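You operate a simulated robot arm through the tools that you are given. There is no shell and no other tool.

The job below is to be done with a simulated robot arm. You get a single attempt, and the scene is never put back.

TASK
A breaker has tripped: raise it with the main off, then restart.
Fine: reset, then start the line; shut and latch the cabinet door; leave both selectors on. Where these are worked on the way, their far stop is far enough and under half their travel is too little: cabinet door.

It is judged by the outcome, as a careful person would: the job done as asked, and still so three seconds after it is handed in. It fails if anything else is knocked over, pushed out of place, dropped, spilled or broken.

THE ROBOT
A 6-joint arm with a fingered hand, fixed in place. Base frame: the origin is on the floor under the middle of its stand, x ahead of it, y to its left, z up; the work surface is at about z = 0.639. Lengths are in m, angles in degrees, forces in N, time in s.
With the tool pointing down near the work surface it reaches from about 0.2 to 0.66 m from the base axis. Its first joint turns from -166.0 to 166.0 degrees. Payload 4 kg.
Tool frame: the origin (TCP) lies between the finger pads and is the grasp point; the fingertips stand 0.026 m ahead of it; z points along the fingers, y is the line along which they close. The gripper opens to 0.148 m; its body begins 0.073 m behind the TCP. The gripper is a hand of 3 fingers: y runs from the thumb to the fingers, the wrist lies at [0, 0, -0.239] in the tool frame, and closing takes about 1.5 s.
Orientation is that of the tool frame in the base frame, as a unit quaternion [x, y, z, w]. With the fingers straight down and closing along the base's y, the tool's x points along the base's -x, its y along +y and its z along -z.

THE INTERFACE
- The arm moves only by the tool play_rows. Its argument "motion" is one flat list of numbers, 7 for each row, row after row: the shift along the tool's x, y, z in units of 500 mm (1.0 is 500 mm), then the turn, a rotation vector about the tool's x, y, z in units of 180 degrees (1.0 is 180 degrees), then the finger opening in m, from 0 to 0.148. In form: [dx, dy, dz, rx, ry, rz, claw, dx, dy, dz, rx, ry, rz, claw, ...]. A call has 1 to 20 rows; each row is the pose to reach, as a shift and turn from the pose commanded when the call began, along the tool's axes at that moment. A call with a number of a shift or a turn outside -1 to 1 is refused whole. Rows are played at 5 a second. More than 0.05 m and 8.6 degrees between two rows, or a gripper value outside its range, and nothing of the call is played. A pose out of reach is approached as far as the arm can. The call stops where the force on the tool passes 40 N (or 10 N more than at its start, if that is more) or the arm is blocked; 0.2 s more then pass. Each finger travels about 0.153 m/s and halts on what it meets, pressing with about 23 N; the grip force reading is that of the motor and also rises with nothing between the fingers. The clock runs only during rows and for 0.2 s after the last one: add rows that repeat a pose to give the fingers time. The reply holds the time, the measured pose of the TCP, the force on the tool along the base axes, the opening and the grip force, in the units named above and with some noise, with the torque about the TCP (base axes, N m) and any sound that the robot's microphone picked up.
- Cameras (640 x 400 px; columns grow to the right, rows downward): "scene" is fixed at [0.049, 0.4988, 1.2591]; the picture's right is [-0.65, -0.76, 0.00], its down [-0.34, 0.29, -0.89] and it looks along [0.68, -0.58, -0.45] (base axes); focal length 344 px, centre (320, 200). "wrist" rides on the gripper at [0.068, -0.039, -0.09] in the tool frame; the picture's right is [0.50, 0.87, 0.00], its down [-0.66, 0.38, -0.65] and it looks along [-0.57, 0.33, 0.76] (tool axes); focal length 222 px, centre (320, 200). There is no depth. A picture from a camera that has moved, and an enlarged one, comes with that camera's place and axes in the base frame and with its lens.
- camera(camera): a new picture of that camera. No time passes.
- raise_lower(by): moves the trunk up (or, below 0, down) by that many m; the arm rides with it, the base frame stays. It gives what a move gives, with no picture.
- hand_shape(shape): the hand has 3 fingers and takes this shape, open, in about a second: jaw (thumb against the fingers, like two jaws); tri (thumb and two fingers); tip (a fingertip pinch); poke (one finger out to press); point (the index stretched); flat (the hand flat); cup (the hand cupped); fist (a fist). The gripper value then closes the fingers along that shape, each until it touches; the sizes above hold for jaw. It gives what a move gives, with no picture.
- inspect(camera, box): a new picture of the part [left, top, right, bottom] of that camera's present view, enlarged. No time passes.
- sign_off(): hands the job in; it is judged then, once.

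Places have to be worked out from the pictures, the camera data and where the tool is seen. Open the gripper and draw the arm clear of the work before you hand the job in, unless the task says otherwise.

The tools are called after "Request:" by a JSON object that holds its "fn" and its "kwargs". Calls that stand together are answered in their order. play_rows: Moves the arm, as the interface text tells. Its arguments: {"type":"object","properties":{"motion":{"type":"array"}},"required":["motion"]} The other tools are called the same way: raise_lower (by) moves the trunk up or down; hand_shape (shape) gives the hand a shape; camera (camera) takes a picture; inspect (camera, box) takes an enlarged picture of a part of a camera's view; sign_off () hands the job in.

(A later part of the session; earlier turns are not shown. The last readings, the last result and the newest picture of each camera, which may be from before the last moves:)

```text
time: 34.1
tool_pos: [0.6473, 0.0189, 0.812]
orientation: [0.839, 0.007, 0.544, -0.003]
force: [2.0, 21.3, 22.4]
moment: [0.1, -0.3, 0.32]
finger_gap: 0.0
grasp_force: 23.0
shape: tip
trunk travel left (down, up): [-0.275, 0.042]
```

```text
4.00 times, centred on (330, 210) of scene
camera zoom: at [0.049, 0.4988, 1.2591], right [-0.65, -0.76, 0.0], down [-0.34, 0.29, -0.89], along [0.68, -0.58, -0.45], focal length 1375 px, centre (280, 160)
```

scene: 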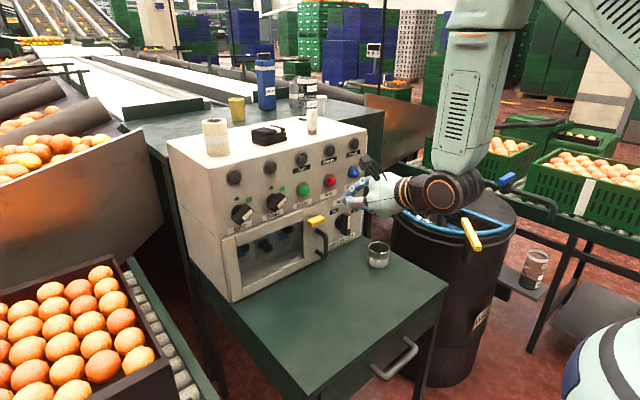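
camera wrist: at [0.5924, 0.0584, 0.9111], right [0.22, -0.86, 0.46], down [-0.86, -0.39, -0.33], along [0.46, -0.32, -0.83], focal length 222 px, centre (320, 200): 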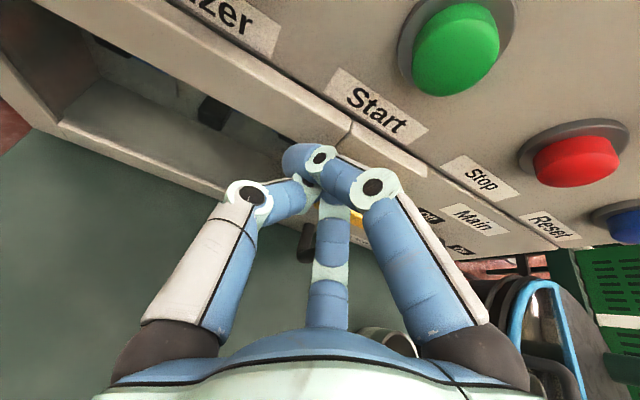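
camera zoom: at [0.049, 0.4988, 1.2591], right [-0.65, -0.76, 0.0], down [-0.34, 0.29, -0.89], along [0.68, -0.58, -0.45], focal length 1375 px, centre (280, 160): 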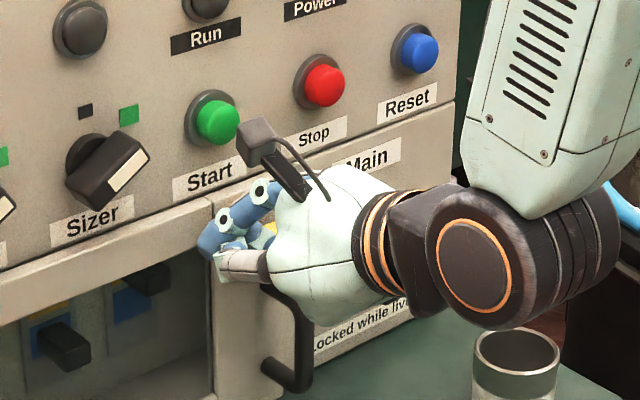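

The latch resists in this direction (about 30 N with no evident turn). I lift off and look at it.

Request:
{"fn": "play_rows", "kwargs": {"motion": [0.0318, 0.0, -0.0146, 0, 0, 0, 0, 0.0636, 0.0, -0.0292, 0, 0, 0, 0, 0.0636, 0.0, -0.0892, 0, 0, 0, 0]}}

Request:
{"fn": "camera", "kwargs": {"camera": "wrist"}}

Request:
{"fn": "inspect", "kwargs": {"camera": "scene", "box": [280, 160, 380, 260]}}

```text
time: 34.9
tool_pos: [0.6197, 0.0161, 0.8549]
orientation: [0.843, 0.003, 0.538, -0.002]
force: [-0.2, 0.2, 0.5]
moment: [0.0, -0.01, 0.02]
finger_gap: 0.0002
grasp_force: 22.7
shape: tip
trunk travel left (down, up): [-0.275, 0.042]
```

```text
taken
camera wrist: at [0.5662, 0.0547, 0.9543], right [0.22, -0.86, 0.45], down [-0.87, -0.38, -0.32], along [0.45, -0.32, -0.83], focal length 222 px, centre (320, 200)
```

wrist: 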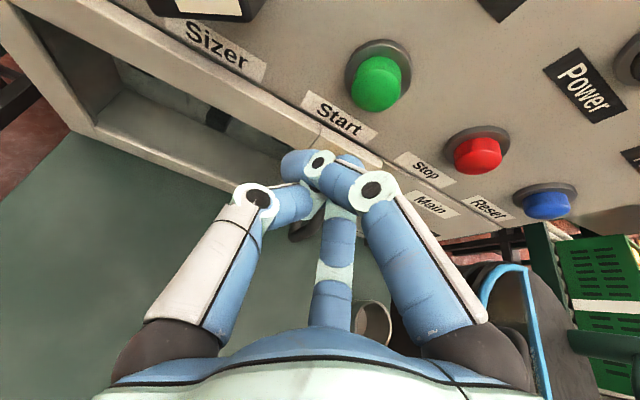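

```text
4.00 times, centred on (330, 210) of scene
camera zoom: at [0.049, 0.4988, 1.2591], right [-0.65, -0.76, 0.0], down [-0.34, 0.29, -0.89], along [0.68, -0.58, -0.45], focal length 1375 px, centre (280, 160)
```

zoom: 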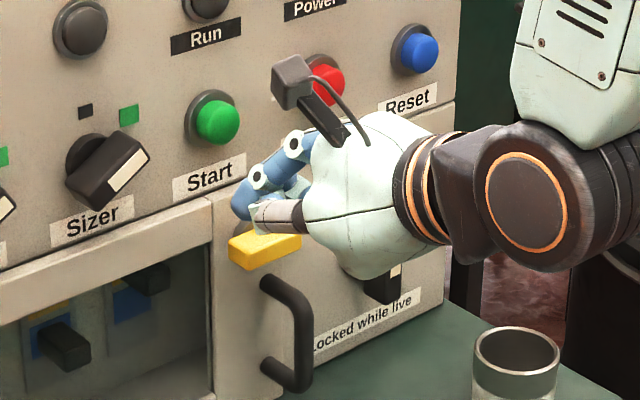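

The latch stayed horizontal and the fingertips slipped across each other, so it must turn the other way. I retreat, re-seat the fingertip pinch, then press down on the latch's right end.

Request:
{"fn": "play_rows", "kwargs": {"motion": [0, 0, -0.08, 0, 0, 0, 0, 0, 0, -0.16, 0, 0, 0, 0, 0, 0.045, -0.16, 0, 0, 0, 0.06, 0, 0.0902, -0.16, 0, 0, 0, 0.06, 0, 0.0902, -0.16, 0, 0, 0, 0.06, 0, 0.0902, -0.16, 0, 0, 0, 0, 0, 0.0902, -0.16, 0, 0, 0, 0, 0, 0.0902, -0.16, 0, 0, 0, 0, 0, 0.0902, -0.08, 0, 0, 0, 0, 0, 0.0902, 0, 0, 0, 0, 0, -0.0004, 0.0902, 0.0596, 0, 0, 0, 0, -0.0294, 0.0992, 0.0731, 0, 0, 0, 0, -0.0584, 0.1082, 0.0866, 0, 0, 0, 0, -0.072, 0.1102, 0.0929, 0, 0, 0, 0, -0.0856, 0.1122, 0.0992, 0, 0, 0, 0]}}

Request:
{"fn": "camera", "kwargs": {"camera": "wrist"}}

Request:
{"fn": "inspect", "kwargs": {"camera": "scene", "box": [280, 160, 380, 260]}}

```text
time: 38.1
tool_pos: [0.6487, -0.0405, 0.795]
orientation: [0.843, 0.003, 0.538, -0.001]
force: [-2.6, -2.5, 0.3]
moment: [0.02, 0.01, 0.03]
finger_gap: 0.0
grasp_force: 23.3
shape: tip
trunk travel left (down, up): [-0.275, 0.042]
```

```text
taken
camera wrist: at [0.5943, -0.001, 0.8944], right [0.22, -0.86, 0.45], down [-0.87, -0.38, -0.32], along [0.45, -0.32, -0.83], focal length 222 px, centre (320, 200)
```

wrist: 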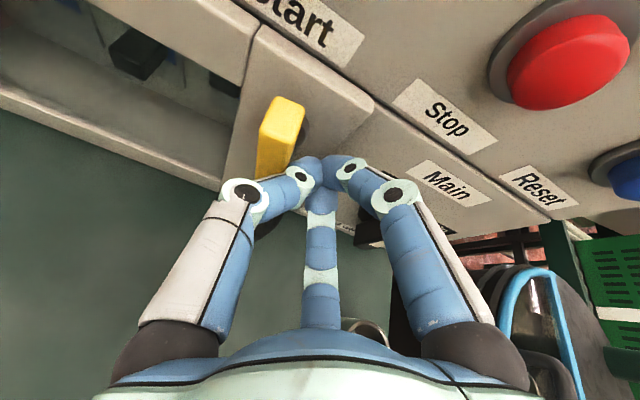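

```text
4.00 times, centred on (330, 210) of scene
camera zoom: at [0.049, 0.4988, 1.2591], right [-0.65, -0.76, 0.0], down [-0.34, 0.29, -0.89], along [0.68, -0.58, -0.45], focal length 1375 px, centre (280, 160)
```

zoom: 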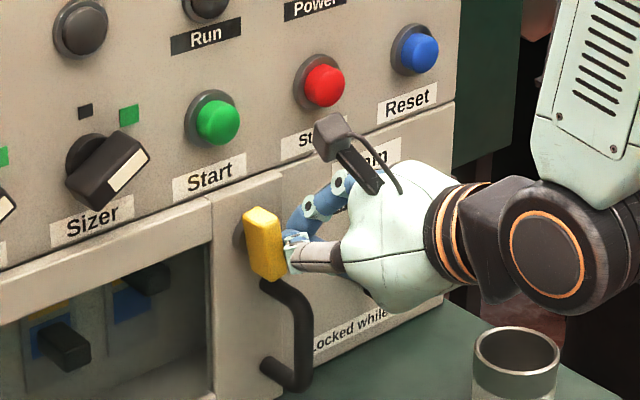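

The latch turns clockwise and is nearly upright now. I push on to its stop.

Request:
{"fn": "play_rows", "kwargs": {"motion": [-0.0182, -0.006, 0.0084, 0, 0, 0, 0, -0.0254, -0.012, 0.0118, 0, 0, 0, 0, -0.0254, -0.019, 0.0118, 0, 0, 0, 0, -0.0254, -0.026, 0.0118, 0, 0, 0, 0]}}

Request:
{"fn": "camera", "kwargs": {"camera": "wrist"}}

Request:
{"fn": "inspect", "kwargs": {"camera": "scene", "box": [280, 160, 380, 260]}}

```text
time: 39.1
tool_pos: [0.6457, -0.0307, 0.7826]
orientation: [0.843, 0.001, 0.539, -0.002]
force: [-8.8, -34.4, 5.7]
moment: [0.0, 0.0, -0.17]
finger_gap: 0.0001
grasp_force: 22.7
shape: tip
trunk travel left (down, up): [-0.275, 0.042]
```

```text
taken
camera wrist: at [0.5925, 0.0083, 0.8818], right [0.21, -0.87, 0.45], down [-0.87, -0.38, -0.32], along [0.45, -0.32, -0.83], focal length 222 px, centre (320, 200)
```

wrist: 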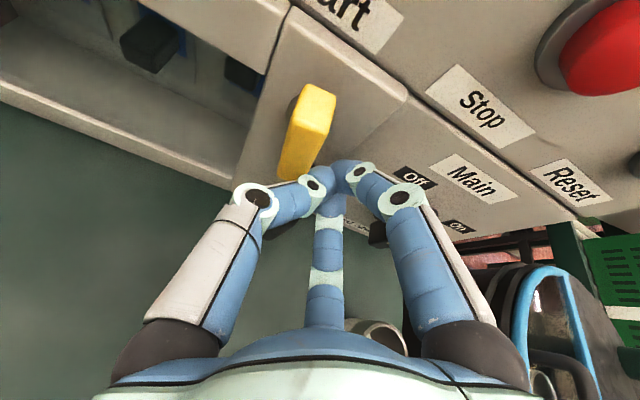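

```text
4.00 times, centred on (330, 210) of scene
camera zoom: at [0.049, 0.4988, 1.2591], right [-0.65, -0.76, 0.0], down [-0.34, 0.29, -0.89], along [0.68, -0.58, -0.45], focal length 1375 px, centre (280, 160)
```

zoom: 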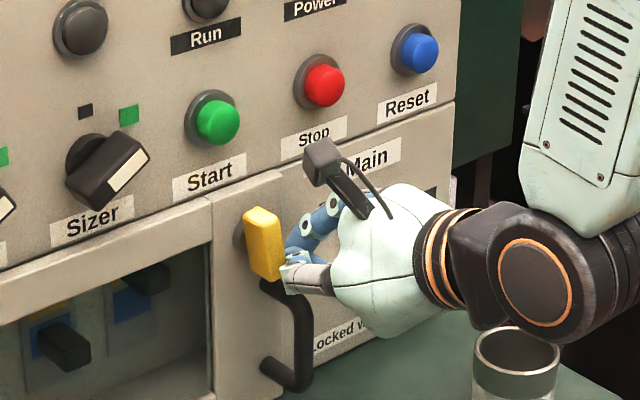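

The latch is upright against its stop, i.e. released. I back away, open the fingers about 5 cm and line up in front of the door handle (bar near x 0.645, y −0.03, z 0.71).

Request:
{"fn": "play_rows", "kwargs": {"motion": [0.0036, 0.02, -0.0018, 0, 0, 0, 0, -0.012, 0.0238, -0.0826, 0, 0, 0, 0, -0.031, 0.0236, -0.162, 0, 0, 0, 0.05, -0.1024, 0.0114, -0.1732, 0, 0, 0, 0.05, -0.175, 0.0032, -0.1396, 0, 0, 0, 0.05, -0.2016, 0.0032, -0.1164, 0, 0, 0, 0.05, -0.2016, 0.0032, -0.1164, 0, 0, 0, 0.05]}}

Request:
{"fn": "camera", "kwargs": {"camera": "wrist"}}

Request:
{"fn": "inspect", "kwargs": {"camera": "scene", "box": [270, 160, 410, 280]}}

```text
time: 40.7
tool_pos: [0.5528, -0.0295, 0.7131]
orientation: [0.843, 0.004, 0.539, -0.002]
force: [0.4, -0.1, -0.2]
moment: [0.0, 0.0, 0.02]
finger_gap: 0.0496
grasp_force: 0.1
shape: tip
trunk travel left (down, up): [-0.275, 0.042]
```

```text
taken
camera wrist: at [0.4984, 0.0084, 0.8126], right [0.22, -0.86, 0.45], down [-0.87, -0.39, -0.32], along [0.45, -0.32, -0.83], focal length 222 px, centre (320, 200)
```

wrist: 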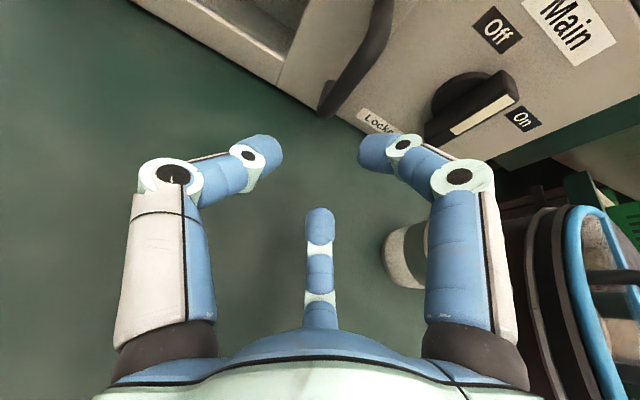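

```text
3.33 times, centred on (340, 220) of scene
camera zoom: at [0.049, 0.4988, 1.2591], right [-0.65, -0.76, 0.0], down [-0.34, 0.29, -0.89], along [0.68, -0.58, -0.45], focal length 1146 px, centre (253, 133)
```

zoom: 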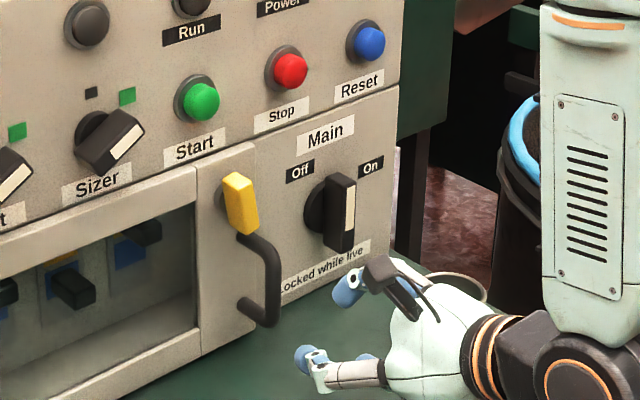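

The hand is lined up with the handle bar. I advance straight in so the bar lies at the TCP, then close.

Request:
{"fn": "play_rows", "kwargs": {"motion": [0.016, -0.001, 0.0346, 0, 0, 0, 0.05, 0.0321, -0.002, 0.0692, 0, 0, 0, 0.05, 0.0481, -0.004, 0.1037, 0, 0, 0, 0.05, 0.0642, -0.005, 0.1383, 0, 0, 0, 0.05, 0.0802, -0.0055, 0.1729, 0, 0, 0, 0.05, 0.0802, -0.0055, 0.1729, 0, 0, 0, 0.0, 0.0802, -0.0055, 0.1729, 0, 0, 0, 0.0, 0.0802, -0.0055, 0.1729, 0, 0, 0, 0.0, 0.0802, -0.0055, 0.1729, 0, 0, 0, 0.0]}}

Request:
{"fn": "camera", "kwargs": {"camera": "wrist"}}

Request:
{"fn": "inspect", "kwargs": {"camera": "scene", "box": [270, 160, 410, 280]}}

```text
time: 42.7
tool_pos: [0.6481, -0.0253, 0.7147]
orientation: [0.843, 0.003, 0.539, -0.002]
force: [0.0, -0.6, -4.5]
moment: [-0.06, 0.0, 0.04]
finger_gap: 0.0
grasp_force: 23.3
shape: tip
trunk travel left (down, up): [-0.275, 0.042]
```

```text
taken
camera wrist: at [0.5945, 0.013, 0.8129], right [0.22, -0.86, 0.45], down [-0.87, -0.39, -0.32], along [0.45, -0.32, -0.83], focal length 222 px, centre (320, 200)
```

wrist: 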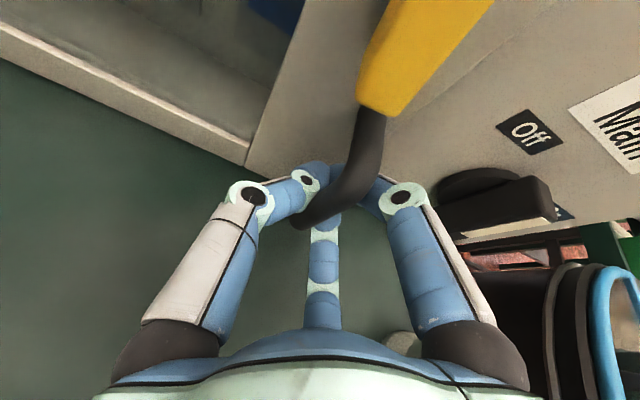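

```text
3.33 times, centred on (340, 220) of scene
camera zoom: at [0.049, 0.4988, 1.2591], right [-0.65, -0.76, 0.0], down [-0.34, 0.29, -0.89], along [0.68, -0.58, -0.45], focal length 1146 px, centre (253, 133)
```

zoom: 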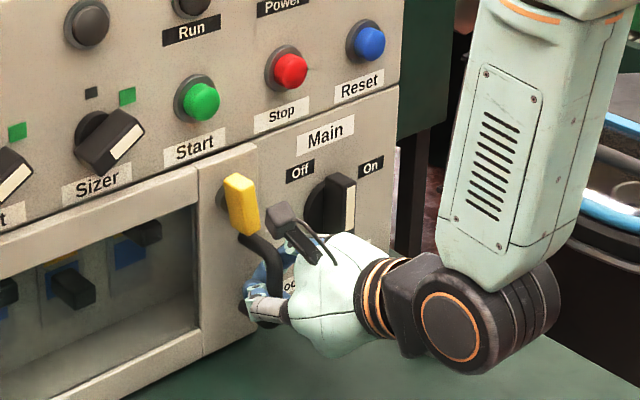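

The fingers have closed right round the handle bar. I now pull the door open along its hinge arc (hinge near x 0.69, y 0.235), yawing the hand half as fast as the door, first to about 20°.

Request:
{"fn": "play_rows", "kwargs": {"motion": [-0.0152, -0.007, -0.0327, -0.0101, 0, 0.0047, 0, -0.0301, -0.0168, -0.065, -0.0202, 0, 0.0093, 0, -0.0447, -0.0291, -0.0966, -0.0303, 0, 0.014, 0, -0.0588, -0.0436, -0.127, -0.0404, 0, 0.0187, 0, -0.0726, -0.0605, -0.1568, -0.0504, 0, 0.0233, 0]}}

Request:
{"fn": "camera", "kwargs": {"camera": "wrist"}}

Request:
{"fn": "camera", "kwargs": {"camera": "scene"}}

```text
time: 43.9
tool_pos: [0.5611, 0.003, 0.7138]
orientation: [0.839, -0.071, 0.537, 0.046]
force: [-1.3, -2.8, -1.4]
moment: [-0.08, 0.01, -0.03]
finger_gap: 0.0
grasp_force: 23.5
shape: tip
trunk travel left (down, up): [-0.275, 0.042]
```

```text
taken
camera wrist: at [0.5149, 0.051, 0.8133], right [0.06, -0.89, 0.46], down [-0.92, -0.23, -0.32], along [0.39, -0.4, -0.83], focal length 222 px, centre (320, 200)
```

wrist: 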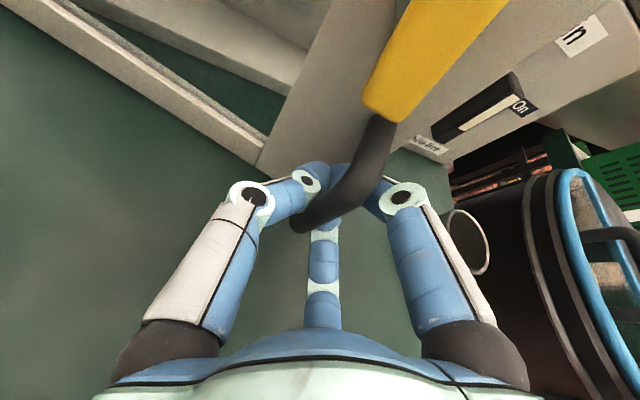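

```text
taken
```

scene: 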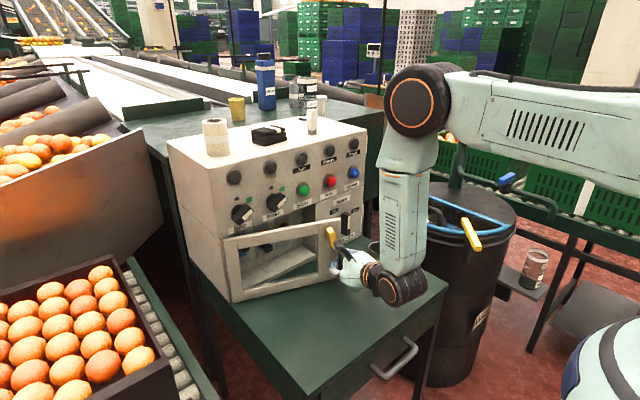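

The door follows easily and the cup is untouched. I continue the arc to about 60°, turning the hand along with it.

Request:
{"fn": "play_rows", "kwargs": {"motion": [-0.0144, -0.0136, -0.0311, -0.0151, 0, 0.007, 0, -0.0284, -0.0291, -0.0613, -0.0303, 0, 0.014, 0, -0.0418, -0.0473, -0.0904, -0.0454, 0, 0.021, 0, -0.0547, -0.0674, -0.1183, -0.0605, 0, 0.028, 0, -0.067, -0.0897, -0.1448, -0.0757, 0, 0.035, 0, -0.0785, -0.1141, -0.1699, -0.0908, 0, 0.042, 0, -0.0893, -0.1401, -0.1934, -0.1059, 0, 0.049, 0, -0.0994, -0.1681, -0.2151, -0.1211, 0, 0.056, 0, -0.1085, -0.1975, -0.235, -0.1362, 0, 0.063, 0, -0.1169, -0.2286, -0.2532, -0.1513, 0, 0.07, 0]}}

Request:
{"fn": "camera", "kwargs": {"camera": "wrist"}}

Request:
{"fn": "camera", "kwargs": {"camera": "scene"}}

```text
time: 46.1
tool_pos: [0.4412, 0.1407, 0.7147]
orientation: [0.792, -0.285, 0.508, 0.183]
force: [-16.5, -7.0, 1.3]
moment: [0.05, -0.2, -0.08]
finger_gap: 0.0
grasp_force: 23.6
shape: tip
trunk travel left (down, up): [-0.275, 0.042]
```

```text
taken
camera wrist: at [0.4251, 0.2054, 0.8136], right [-0.39, -0.8, 0.45], down [-0.91, 0.26, -0.32], along [0.14, -0.54, -0.83], focal length 222 px, centre (320, 200)
```

wrist: 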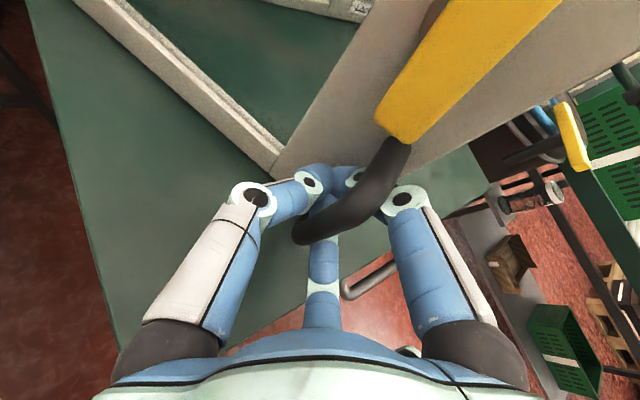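

```text
taken
```

scene: 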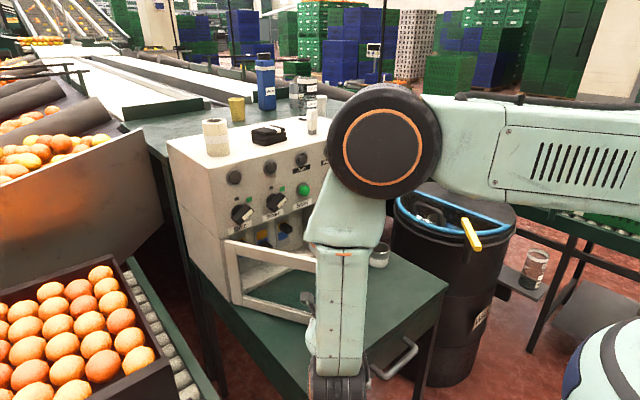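

The door is about 60° open. I open the fingers, back off the handle, and lift clear above the door.

Request:
{"fn": "play_rows", "kwargs": {"motion": [0, 0, 0, 0, 0, 0, 0.07, 0, 0, 0, 0, 0, 0, 0.07, 0, 0, 0, 0, 0, 0, 0.07, 0, 0, -0.035, 0, 0, 0, 0.07, 0, 0, -0.07, 0, 0, 0, 0.07, 0, 0, -0.14, 0, 0, 0, 0.07, 0, 0, -0.2, 0, 0, 0, 0.07, 0.0817, 0, -0.2378, 0, 0, 0, 0, 0.1634, 0, -0.2756, 0, 0, 0, 0, 0.2452, 0, -0.3134, 0, 0, 0, 0, 0.3269, 0.0007, -0.3512, 0, 0, 0, 0, 0.3269, 0.0007, -0.3512, 0, 0, 0, 0]}}

Request:
{"fn": "camera", "kwargs": {"camera": "wrist"}}

Request:
{"fn": "camera", "kwargs": {"camera": "scene"}}

```text
time: 48.7
tool_pos: [0.3717, 0.1981, 0.9356]
orientation: [0.793, -0.286, 0.507, 0.184]
force: [0.7, -0.4, -1.1]
moment: [-0.02, 0.0, -0.01]
finger_gap: 0.0002
grasp_force: 23.0
shape: tip
trunk travel left (down, up): [-0.275, 0.042]
```

```text
taken
camera wrist: at [0.3561, 0.2631, 1.0354], right [-0.39, -0.8, 0.46], down [-0.91, 0.26, -0.32], along [0.14, -0.54, -0.83], focal length 222 px, centre (320, 200)
```

wrist: 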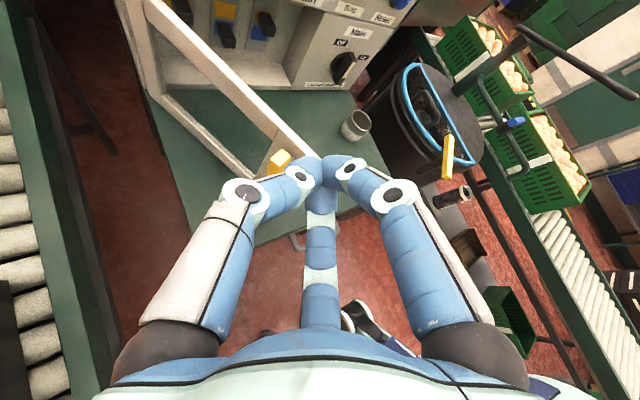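

```text
taken
```

scene: 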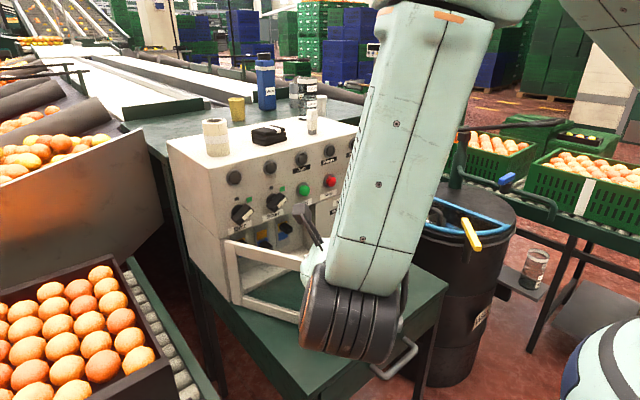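

The door stands open about 60° with the cup undisturbed. I swing the closed hand over the door to its inner side, turning it to face the door's inside.

Request:
{"fn": "play_rows", "kwargs": {"motion": [0.0147, 0.0184, 0.0259, 0.0378, 0, -0.0175, 0, 0.0295, 0.0368, 0.0518, 0.0757, 0, -0.035, 0, 0.0442, 0.0552, 0.0777, 0.1135, 0, -0.0525, 0, 0.0589, 0.0737, 0.1037, 0.1513, 0, -0.07, 0, 0.0737, 0.0921, 0.1296, 0.1892, 0, -0.0875, 0, 0.0884, 0.1105, 0.1555, 0.227, 0, -0.105, 0, 0.1031, 0.1289, 0.1814, 0.2648, 0, -0.1225, 0, 0.1179, 0.1473, 0.2073, 0.3027, 0, -0.14, 0, 0.1326, 0.1657, 0.2332, 0.3405, 0, -0.1575, 0, 0.1473, 0.1842, 0.2592, 0.3783, 0, -0.175, 0, 0.1621, 0.2026, 0.2851, 0.4162, 0, -0.1925, 0, 0.1768, 0.221, 0.311, 0.454, 0.001, -0.21, 0, 0.1768, 0.221, 0.311, 0.454, 0.001, -0.21, 0]}}

Request:
{"fn": "camera", "kwargs": {"camera": "wrist"}}

Request:
{"fn": "camera", "kwargs": {"camera": "scene"}}

```text
time: 51.5
tool_pos: [0.4391, -0.0011, 0.9509]
orientation: [0.761, 0.361, 0.488, -0.229]
force: [0.1, -0.6, -0.3]
moment: [-0.03, 0.02, -0.03]
finger_gap: 0.0001
grasp_force: 23.3
shape: tip
out of reach, approached as far as the arm can: row 5, 6, 7, 8, 9
trunk travel left (down, up): [-0.275, 0.042]
```

```text
taken
camera wrist: at [0.3739, -0.0181, 1.0494], right [0.8, -0.39, 0.46], down [-0.26, -0.91, -0.32], along [0.54, 0.14, -0.83], focal length 222 px, centre (320, 200)
```

wrist: 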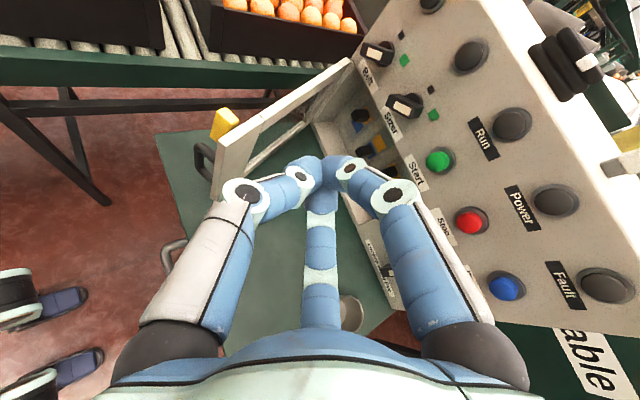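

```text
taken
```

scene: 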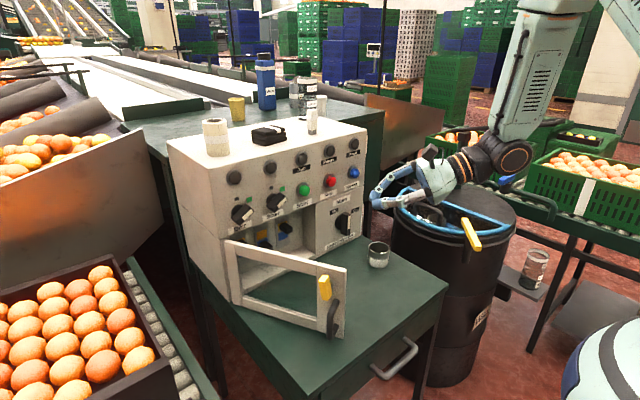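

The door's free edge is near (0.43, 0.11), about 65° open. I lower the hand on the inner side and push the door further open toward 100°.

Request:
{"fn": "play_rows", "kwargs": {"motion": [-0.044, 0.0034, 0.0638, 0, 0, 0, 0, -0.0879, 0.0069, 0.1276, 0, 0, 0, 0, -0.1319, 0.0103, 0.1914, 0, 0, 0, 0, -0.1759, 0.0137, 0.2552, 0, 0, 0, 0, -0.2198, 0.0172, 0.319, 0, 0, 0, 0, -0.2638, 0.0206, 0.3828, 0, 0, 0, 0, -0.2577, -0.0093, 0.3956, -0.0126, 0, 0.0058, 0, -0.2516, -0.0392, 0.4084, -0.0252, 0, 0.0117, 0, -0.2459, -0.0739, 0.4206, -0.0429, 0, 0.0199, 0, -0.2402, -0.1086, 0.4328, -0.0605, 0, 0.028, 0, -0.232, -0.1406, 0.4505, -0.0782, 0, 0.0362, 0, -0.2238, -0.1726, 0.4682, -0.0958, 0, 0.0443, 0, -0.2137, -0.2002, 0.4898, -0.111, 0, 0.0513, 0, -0.2036, -0.2278, 0.5114, -0.1261, 0, 0.0583, 0, -0.1913, -0.2501, 0.5379, -0.1387, 0, 0.0642, 0, -0.179, -0.2724, 0.5644, -0.1513, 0, 0.07, 0]}}

Request:
{"fn": "camera", "kwargs": {"camera": "wrist"}}

Request:
{"fn": "camera", "kwargs": {"camera": "scene"}}

```text
time: 54.9
tool_pos: [0.4744, 0.2536, 0.7512]
orientation: [0.828, 0.15, 0.532, -0.095]
force: [0.1, 0.9, 0.0]
moment: [0.0, -0.02, 0.03]
finger_gap: 0.0
grasp_force: 23.1
shape: tip
trunk travel left (down, up): [-0.275, 0.042]
```

```text
taken
camera wrist: at [0.4103, 0.2712, 0.8501], right [0.5, -0.74, 0.46], down [-0.68, -0.66, -0.32], along [0.54, -0.15, -0.83], focal length 222 px, centre (320, 200)
```

wrist: 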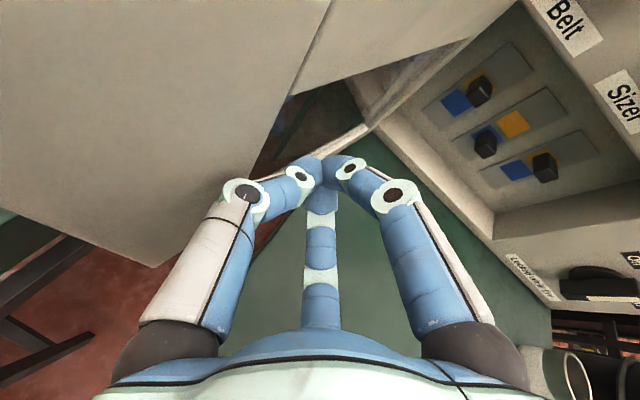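

```text
taken
```

scene: 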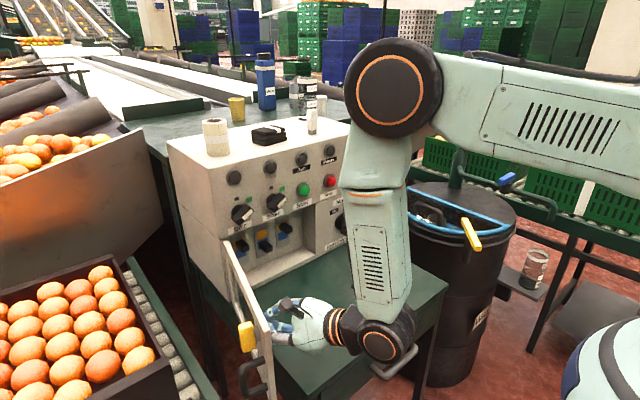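

The door is now past 90° and stays there. I zoom in on the three breakers.

Request:
{"fn": "inspect", "kwargs": {"camera": "wrist", "box": [400, 30, 640, 230]}}

Request:
{"fn": "inspect", "kwargs": {"camera": "scene", "box": [220, 200, 320, 290]}}

```text
2.00 times, centred on (520, 130) of wrist
camera zoom: at [0.4103, 0.2712, 0.8501], right [0.5, -0.74, 0.46], down [-0.68, -0.66, -0.32], along [0.54, -0.15, -0.83], focal length 444 px, centre (-80, 340)
```

zoom: 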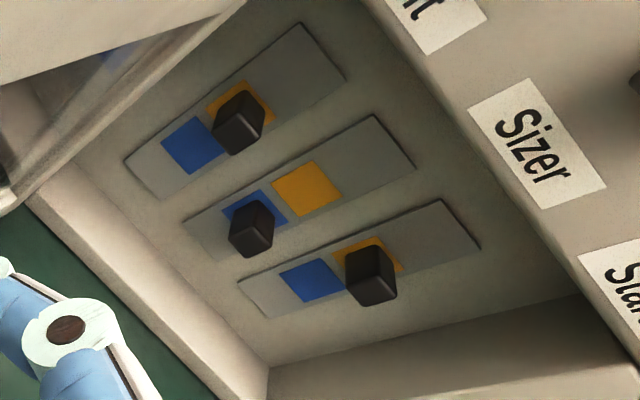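

```text
4.44 times, centred on (270, 245) of scene
camera zoom: at [0.049, 0.4988, 1.2591], right [-0.65, -0.76, 0.0], down [-0.34, 0.29, -0.89], along [0.68, -0.58, -0.45], focal length 1528 px, centre (542, 0)
```

zoom: 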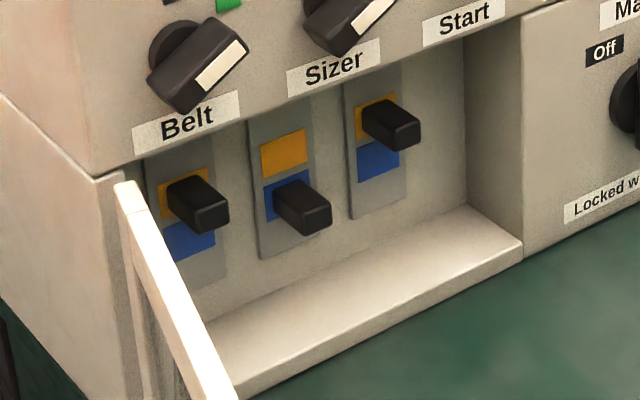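

All clear now: the outer two levers stand up over the yellow field, the middle one is down at about (0.718, 0.109, z 0.731) and must rise about 32 mm. I move off the door and line the probe up below that lever, flattening the tool to about 10° below horizontal so the camera stays clear of the selectors.

Request:
{"fn": "play_rows", "kwargs": {"motion": [0.0022, 0.0729, -0.0188, -0.0134, 0.0102, 0.0043, 0, 0.0037, 0.1469, -0.0389, -0.0268, 0.0204, 0.0086, 0, -0.0075, 0.2033, -0.0389, -0.0428, 0.0326, 0.0137, 0, -0.0187, 0.2604, -0.0393, -0.0589, 0.0449, 0.0189, 0, -0.0325, 0.2892, 0.0024, -0.075, 0.0571, 0.024, 0, -0.0464, 0.3178, 0.0441, -0.091, 0.0694, 0.0292, 0, -0.0445, 0.3386, 0.1053, -0.1071, 0.0816, 0.0343, 0, -0.0426, 0.3593, 0.1666, -0.1071, 0.0816, 0.0343, 0, -0.0426, 0.3593, 0.1666, -0.1071, 0.0816, 0.0343, 0]}}

Request:
{"fn": "camera", "kwargs": {"camera": "wrist"}}

Request:
{"fn": "camera", "kwargs": {"camera": "scene"}}

```text
time: 56.9
tool_pos: [0.6021, 0.107, 0.6986]
orientation: [0.765, 0.001, 0.644, -0.002]
force: [-0.5, -0.4, 0.0]
moment: [0.0, -0.03, 0.02]
finger_gap: 0.0
grasp_force: 23.5
shape: tip
trunk travel left (down, up): [-0.275, 0.042]
```

```text
taken
camera wrist: at [0.5232, 0.146, 0.7812], right [0.09, -0.87, 0.49], down [-0.75, -0.38, -0.53], along [0.65, -0.32, -0.69], focal length 222 px, centre (320, 200)
```

wrist: 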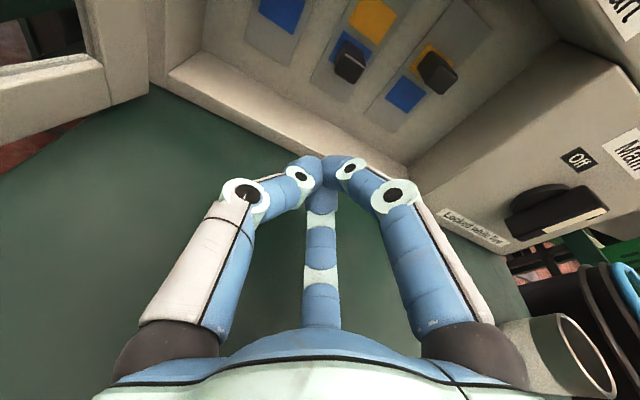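

```text
taken
```

scene: 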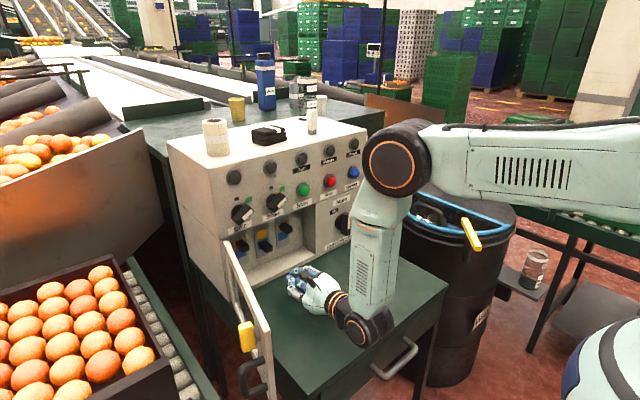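

The middle lever is confirmed at (0.718, 0.109, 0.730). I slide the probe in beneath it and raise it, letting the force reading tell me when it reaches its top.

Request:
{"fn": "play_rows", "kwargs": {"motion": [0.0073, -0.001, 0.0525, 0, 0, 0, 0, 0.0145, -0.002, 0.105, 0, 0, 0, 0, 0.0218, -0.003, 0.1575, 0, 0, 0, 0, 0.029, -0.004, 0.21, 0, 0, 0, 0, 0.0487, -0.004, 0.2066, 0, 0, 0, 0, 0.0684, -0.004, 0.2032, 0, 0, 0, 0, 0.0881, -0.004, 0.1998, 0, 0, 0, 0, 0.1078, -0.004, 0.1964, 0, 0, 0, 0, 0.1275, -0.004, 0.193, 0, 0, 0, 0]}}

Request:
{"fn": "camera", "kwargs": {"camera": "wrist"}}

Request:
{"fn": "inspect", "kwargs": {"camera": "scene", "box": [220, 190, 340, 300]}}

```text
time: 58.9
tool_pos: [0.706, 0.1118, 0.7459]
orientation: [0.764, 0.002, 0.645, -0.002]
force: [1.4, 5.5, -10.7]
moment: [-0.1, 0.3, 0.13]
finger_gap: 0.0001
grasp_force: 23.4
shape: tip
trunk travel left (down, up): [-0.275, 0.042]
```

```text
taken
camera wrist: at [0.6286, 0.15, 0.8278], right [0.09, -0.87, 0.49], down [-0.75, -0.38, -0.54], along [0.65, -0.32, -0.69], focal length 222 px, centre (320, 200)
```

wrist: 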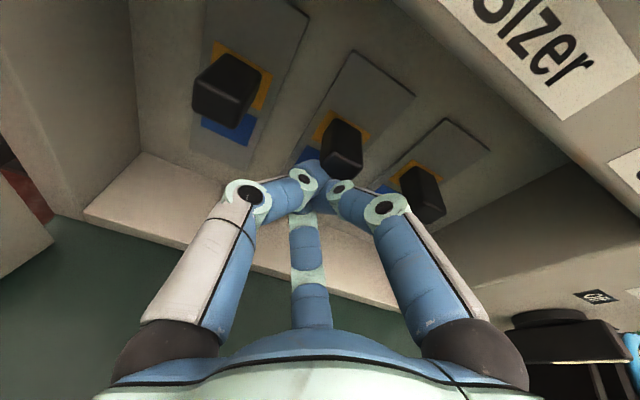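

```text
3.64 times, centred on (280, 245) of scene
camera zoom: at [0.049, 0.4988, 1.2591], right [-0.65, -0.76, 0.0], down [-0.34, 0.29, -0.89], along [0.68, -0.58, -0.45], focal length 1250 px, centre (466, 36)
```

zoom: 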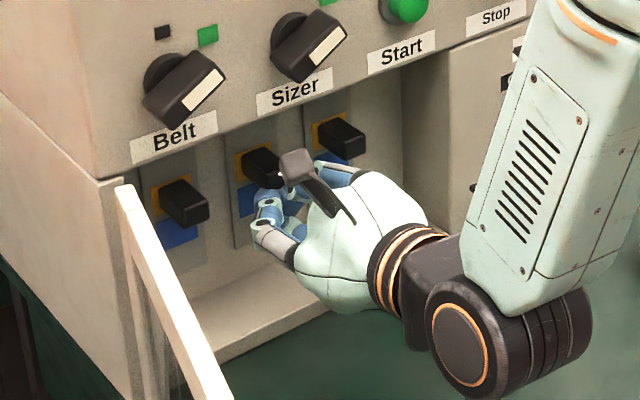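

The middle lever is now up over the yellow field in line with its neighbours. I nudge it once more against its stop, then drop slightly and withdraw.

Request:
{"fn": "play_rows", "kwargs": {"motion": [0.0118, 0, -0.002, 0, 0, 0, 0, 0.0118, 0, -0.002, 0, 0, 0, 0, -0.0197, 0, 0.0034, 0, 0, 0, 0, -0.0394, 0, 0.0068, 0, 0, 0, 0, -0.0394, 0, -0.06, 0, 0, 0, 0, -0.0394, 0, -0.12, 0, 0, 0, 0, -0.0394, 0, -0.18, 0, 0, 0, 0, -0.0394, 0, -0.24, 0, 0, 0, 0, -0.0394, 0, -0.3, 0, 0, 0, 0]}}

Request:
{"fn": "camera", "kwargs": {"camera": "wrist"}}

Request:
{"fn": "inspect", "kwargs": {"camera": "scene", "box": [210, 190, 350, 310]}}

```text
time: 60.9
tool_pos: [0.553, 0.1092, 0.75]
orientation: [0.765, 0.001, 0.645, -0.002]
force: [-0.2, -0.5, 0.7]
moment: [-0.05, 0.01, -0.01]
finger_gap: 0.0002
grasp_force: 23.1
shape: tip
trunk travel left (down, up): [-0.275, 0.042]
```

```text
taken
camera wrist: at [0.4759, 0.1481, 0.8336], right [0.09, -0.87, 0.49], down [-0.75, -0.38, -0.54], along [0.65, -0.32, -0.69], focal length 222 px, centre (320, 200)
```

wrist: 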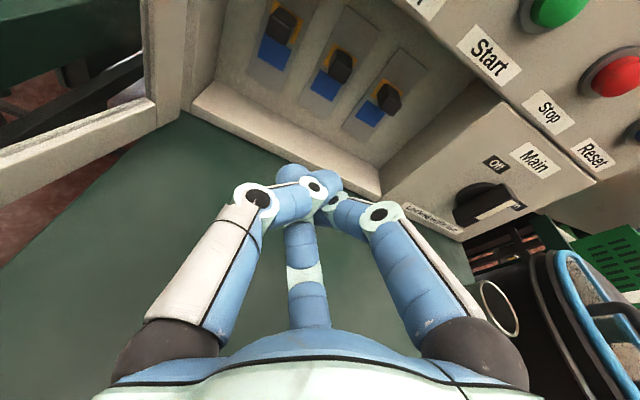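

```text
3.33 times, centred on (280, 250) of scene
camera zoom: at [0.049, 0.4988, 1.2591], right [-0.65, -0.76, 0.0], down [-0.34, 0.29, -0.89], along [0.68, -0.58, -0.45], focal length 1146 px, centre (453, 33)
```

zoom: 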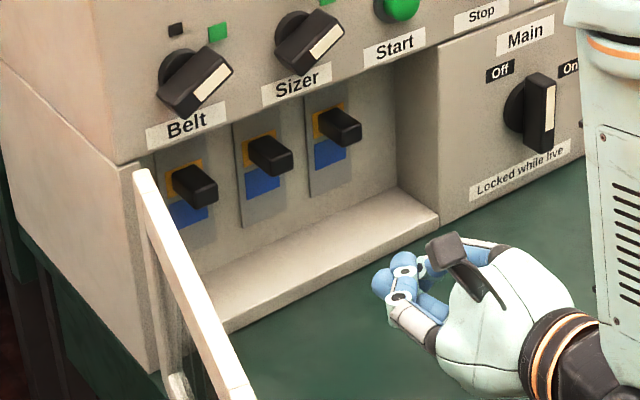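

The breaker stays up and all three levers are in line. Now I lift out and carry the hand over the door to its outer side, ready to push it shut.

Request:
{"fn": "play_rows", "kwargs": {"motion": [0.0853, 0, -0.035, 0, 0, 0, 0, 0.1705, 0, -0.07, 0, 0, 0, 0, 0.2558, 0, -0.105, 0, 0, 0, 0, 0.3393, 0, -0.1499, 0, 0, 0, 0, 0.4252, -0.02, -0.1809, 0, 0, 0, 0, 0.4327, -0.11, -0.1964, -0.0355, -0.0133, 0.0111, 0, 0.4293, -0.2, -0.2161, -0.0709, -0.0267, 0.0221, 0, 0.4259, -0.29, -0.2358, -0.1064, -0.04, 0.0332, 0, 0.4225, -0.38, -0.2555, -0.1419, -0.0533, 0.0442, 0, 0.4191, -0.45, -0.2752, -0.1773, -0.0667, 0.0553, 0, 0.4167, -0.512, -0.289, -0.2128, -0.08, 0.0663, 0, 0.4167, -0.512, -0.289, -0.2128, -0.08, 0.0663, 0]}}

Request:
{"fn": "camera", "kwargs": {"camera": "wrist"}}

Request:
{"fn": "camera", "kwargs": {"camera": "scene"}}

```text
time: 63.5
tool_pos: [0.4454, 0.3638, 0.9801]
orientation: [0.793, -0.287, 0.506, 0.183]
force: [0.1, 0.3, 0.3]
moment: [-0.02, -0.01, 0.02]
finger_gap: 0.0
grasp_force: 22.6
shape: tip
trunk travel left (down, up): [-0.275, 0.042]
```

```text
taken
camera wrist: at [0.4285, 0.4283, 1.0788], right [-0.39, -0.8, 0.45], down [-0.91, 0.26, -0.32], along [0.14, -0.54, -0.83], focal length 222 px, centre (320, 200)
```

wrist: 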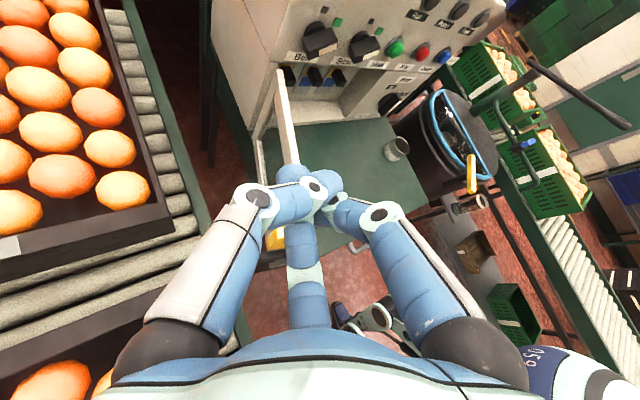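

```text
taken
```

scene: 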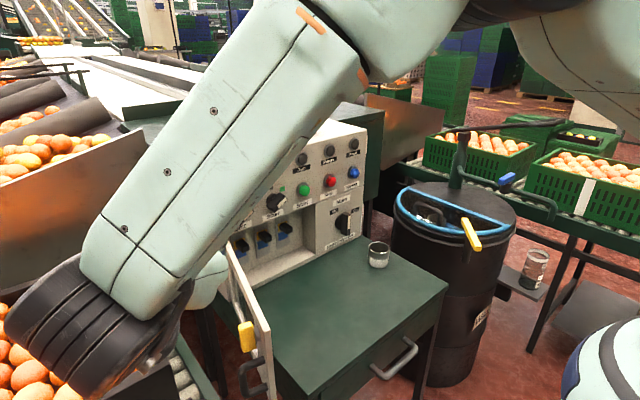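

The hand is now outside the door, with egg crates just behind (tops near z 0.76). I steepen the tool to 45° so hand and wrist stay well above the crates, and lower the fingertips to the door's outer side at latch height.

Request:
{"fn": "play_rows", "kwargs": {"motion": [-0.0753, -0.0059, 0.0373, 0, -0.028, 0, 0, -0.1506, -0.0117, 0.0746, 0, -0.056, 0, 0, -0.2259, -0.0176, 0.1119, 0, -0.084, 0, 0, -0.3012, -0.0234, 0.1492, 0, -0.112, 0, 0, -0.3012, -0.0234, 0.1492, 0, -0.112, 0, 0]}}

Request:
{"fn": "camera", "kwargs": {"camera": "wrist"}}

Request:
{"fn": "camera", "kwargs": {"camera": "scene"}}

```text
time: 64.7
tool_pos: [0.4564, 0.3723, 0.8125]
orientation: [0.869, -0.314, 0.36, 0.129]
force: [-0.6, -0.2, 0.8]
moment: [0.0, -0.01, -0.01]
finger_gap: 0.0
grasp_force: 23.1
shape: tip
trunk travel left (down, up): [-0.275, 0.042]
```

```text
taken
camera wrist: at [0.4693, 0.412, 0.9237], right [-0.28, -0.89, 0.35], down [-0.95, 0.3, 0.0], along [-0.11, -0.34, -0.94], focal length 222 px, centre (320, 200)
```

wrist: 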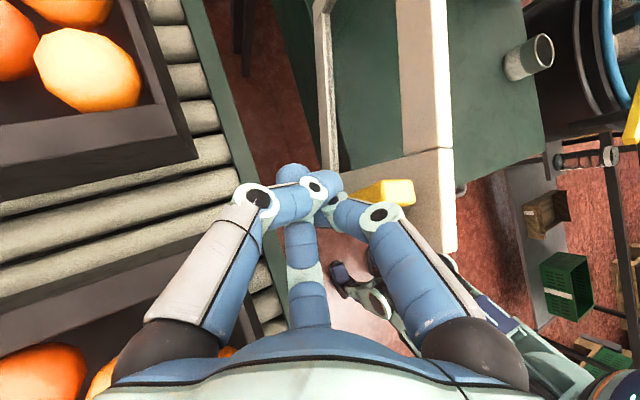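

```text
taken
```

scene: 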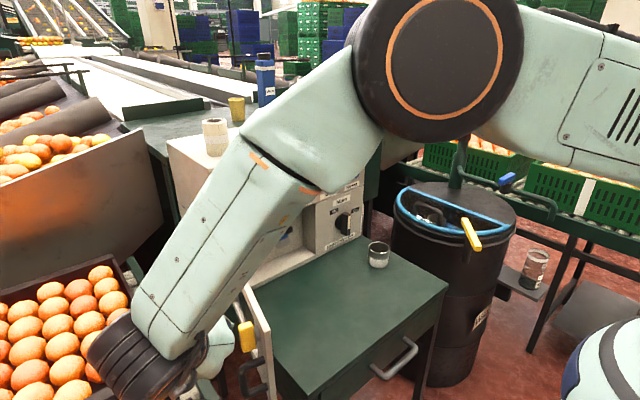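

The fingertips sit beside the latch on the door's outer face. I push the door closed along its arc, from about 103° to 65° first.

Request:
{"fn": "play_rows", "kwargs": {"motion": [0.015, 0.0422, 0.015, 0, 0, 0, 0, 0.0233, 0.0755, 0.0233, 0, 0, 0, 0, 0.0315, 0.1088, 0.0315, 0, 0, 0, 0, 0.0456, 0.1479, 0.047, 0, 0.0083, 0, 0, 0.0596, 0.1869, 0.0624, 0, 0.0167, 0, 0, 0.0777, 0.2209, 0.081, 0, 0.025, 0, 0, 0.0958, 0.2548, 0.0995, 0, 0.0333, 0, 0, 0.1183, 0.2842, 0.123, 0, 0.0417, 0, 0, 0.1408, 0.3136, 0.1465, 0, 0.05, 0, 0]}}

Request:
{"fn": "camera", "kwargs": {"camera": "wrist"}}

Request:
{"fn": "camera", "kwargs": {"camera": "scene"}}

```text
time: 66.7
tool_pos: [0.4343, 0.1882, 0.8117]
orientation: [0.838, -0.302, 0.427, 0.153]
force: [-0.3, -1.1, -0.8]
moment: [-0.02, 0.01, -0.01]
finger_gap: 0.0
grasp_force: 22.9
shape: tip
trunk travel left (down, up): [-0.275, 0.042]
```

```text
taken
camera wrist: at [0.4337, 0.2387, 0.9195], right [-0.33, -0.85, 0.4], down [-0.94, 0.29, -0.15], along [0.01, -0.43, -0.9], focal length 222 px, centre (320, 200)
```

wrist: 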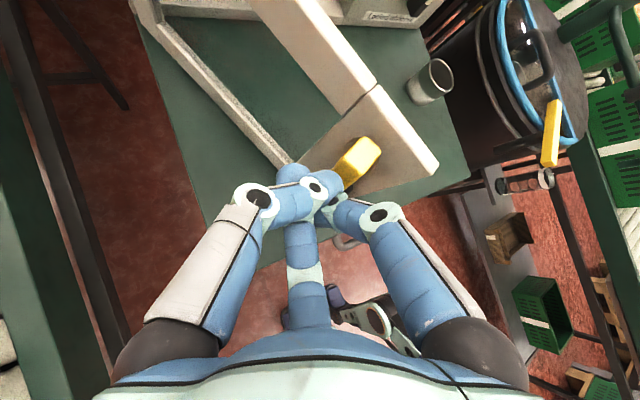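

```text
taken
```

scene: 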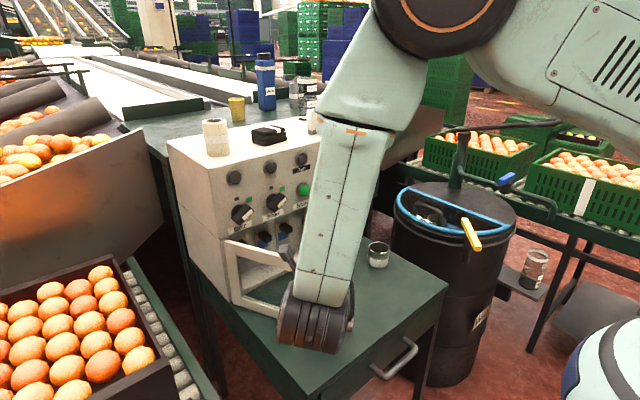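

The door is following at about 60°. I continue pushing it along the arc until it meets the cabinet.

Request:
{"fn": "play_rows", "kwargs": {"motion": [0.0211, 0.0235, 0.0303, 0.0045, 0.0083, -0.0033, 0, 0.0422, 0.0469, 0.0606, 0.009, 0.0167, -0.0065, 0, 0.0654, 0.0643, 0.0938, 0.0185, 0.025, -0.0124, 0, 0.0885, 0.0817, 0.1269, 0.028, 0.0333, -0.0182, 0, 0.1134, 0.0921, 0.162, 0.0424, 0.0389, -0.0268, 0, 0.1383, 0.1025, 0.197, 0.0567, 0.0444, -0.0354, 0, 0.1639, 0.1059, 0.2332, 0.0762, 0.05, -0.0465, 0, 0.1895, 0.1093, 0.2693, 0.0956, 0.0556, -0.0575, 0, 0.2153, 0.105, 0.3053, 0.1151, 0.0584, -0.0685, 0, 0.241, 0.1006, 0.3413, 0.1346, 0.0611, -0.0794, 0, 0.2663, 0.0884, 0.376, 0.1515, 0.0611, -0.0893, 0, 0.2915, 0.0761, 0.4106, 0.1683, 0.0611, -0.0992, 0, 0.3035, 0.0676, 0.4272, 0.1803, 0.0611, -0.1063, 0, 0.3155, 0.059, 0.4438, 0.1922, 0.0611, -0.1133, 0]}}

Request:
{"fn": "camera", "kwargs": {"camera": "wrist"}}

Request:
{"fn": "camera", "kwargs": {"camera": "scene"}}

```text
time: 69.7
tool_pos: [0.6266, -0.01, 0.808]
orientation: [0.842, 0.003, 0.54, -0.001]
force: [0.0, -0.8, 0.5]
moment: [0.03, 0.01, 0.02]
finger_gap: 0.0001
grasp_force: 22.9
shape: tip
trunk travel left (down, up): [-0.275, 0.042]
```

```text
taken
camera wrist: at [0.5722, 0.0281, 0.9072], right [0.21, -0.86, 0.46], down [-0.86, -0.39, -0.32], along [0.45, -0.32, -0.83], focal length 222 px, centre (320, 200)
```

wrist: 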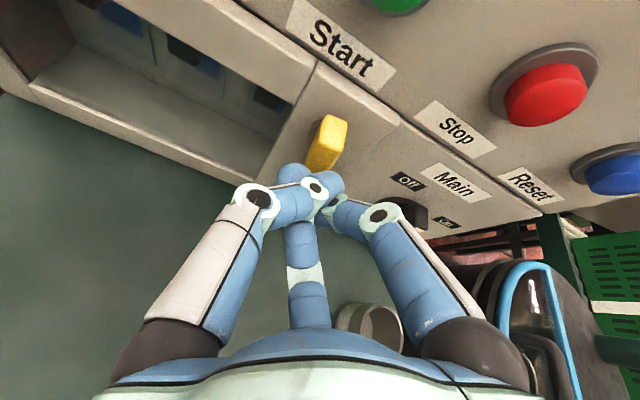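

```text
taken
```

scene: 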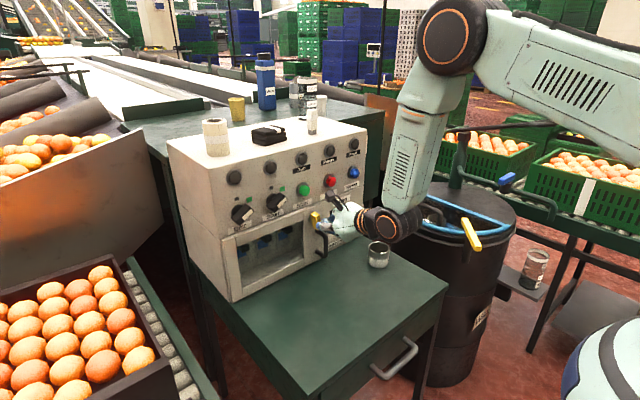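

The door looks closed. I press it gently home at the latch (a few mm further) to verify it is seated, then look closely.

Request:
{"fn": "play_rows", "kwargs": {"motion": [0.0042, 0, 0.0091, 0, 0, 0, 0, 0.0084, 0, 0.0182, 0, 0, 0, 0, 0.0126, 0, 0.0272, 0, 0, 0, 0, 0.0168, 0, 0.0363, 0, 0, 0, 0]}}

Request:
{"fn": "inspect", "kwargs": {"camera": "scene", "box": [210, 180, 370, 300]}}

Request:
{"fn": "inspect", "kwargs": {"camera": "wrist", "box": [200, 60, 480, 240]}}

```text
time: 70.7
tool_pos: [0.6425, -0.0103, 0.806]
orientation: [0.842, 0.003, 0.539, -0.001]
force: [-28.9, -3.5, -3.4]
moment: [-0.06, 0.16, -0.04]
finger_gap: 0.0
grasp_force: 22.8
shape: tip
trunk travel left (down, up): [-0.275, 0.042]
```

```text
3.33 times, centred on (290, 240) of scene
camera zoom: at [0.049, 0.4988, 1.2591], right [-0.65, -0.76, 0.0], down [-0.34, 0.29, -0.89], along [0.68, -0.58, -0.45], focal length 1146 px, centre (420, 67)
```

zoom: 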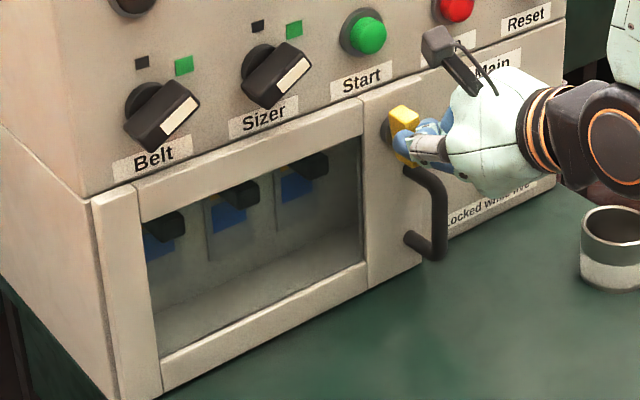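

```text
2.22 times, centred on (340, 150) of wrist
camera zoom: at [0.5884, 0.0282, 0.9064], right [0.22, -0.86, 0.46], down [-0.87, -0.38, -0.32], along [0.45, -0.33, -0.83], focal length 494 px, centre (276, 311)
```

zoom: 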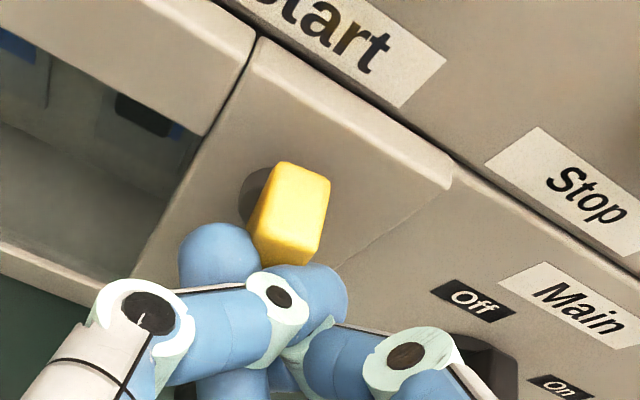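

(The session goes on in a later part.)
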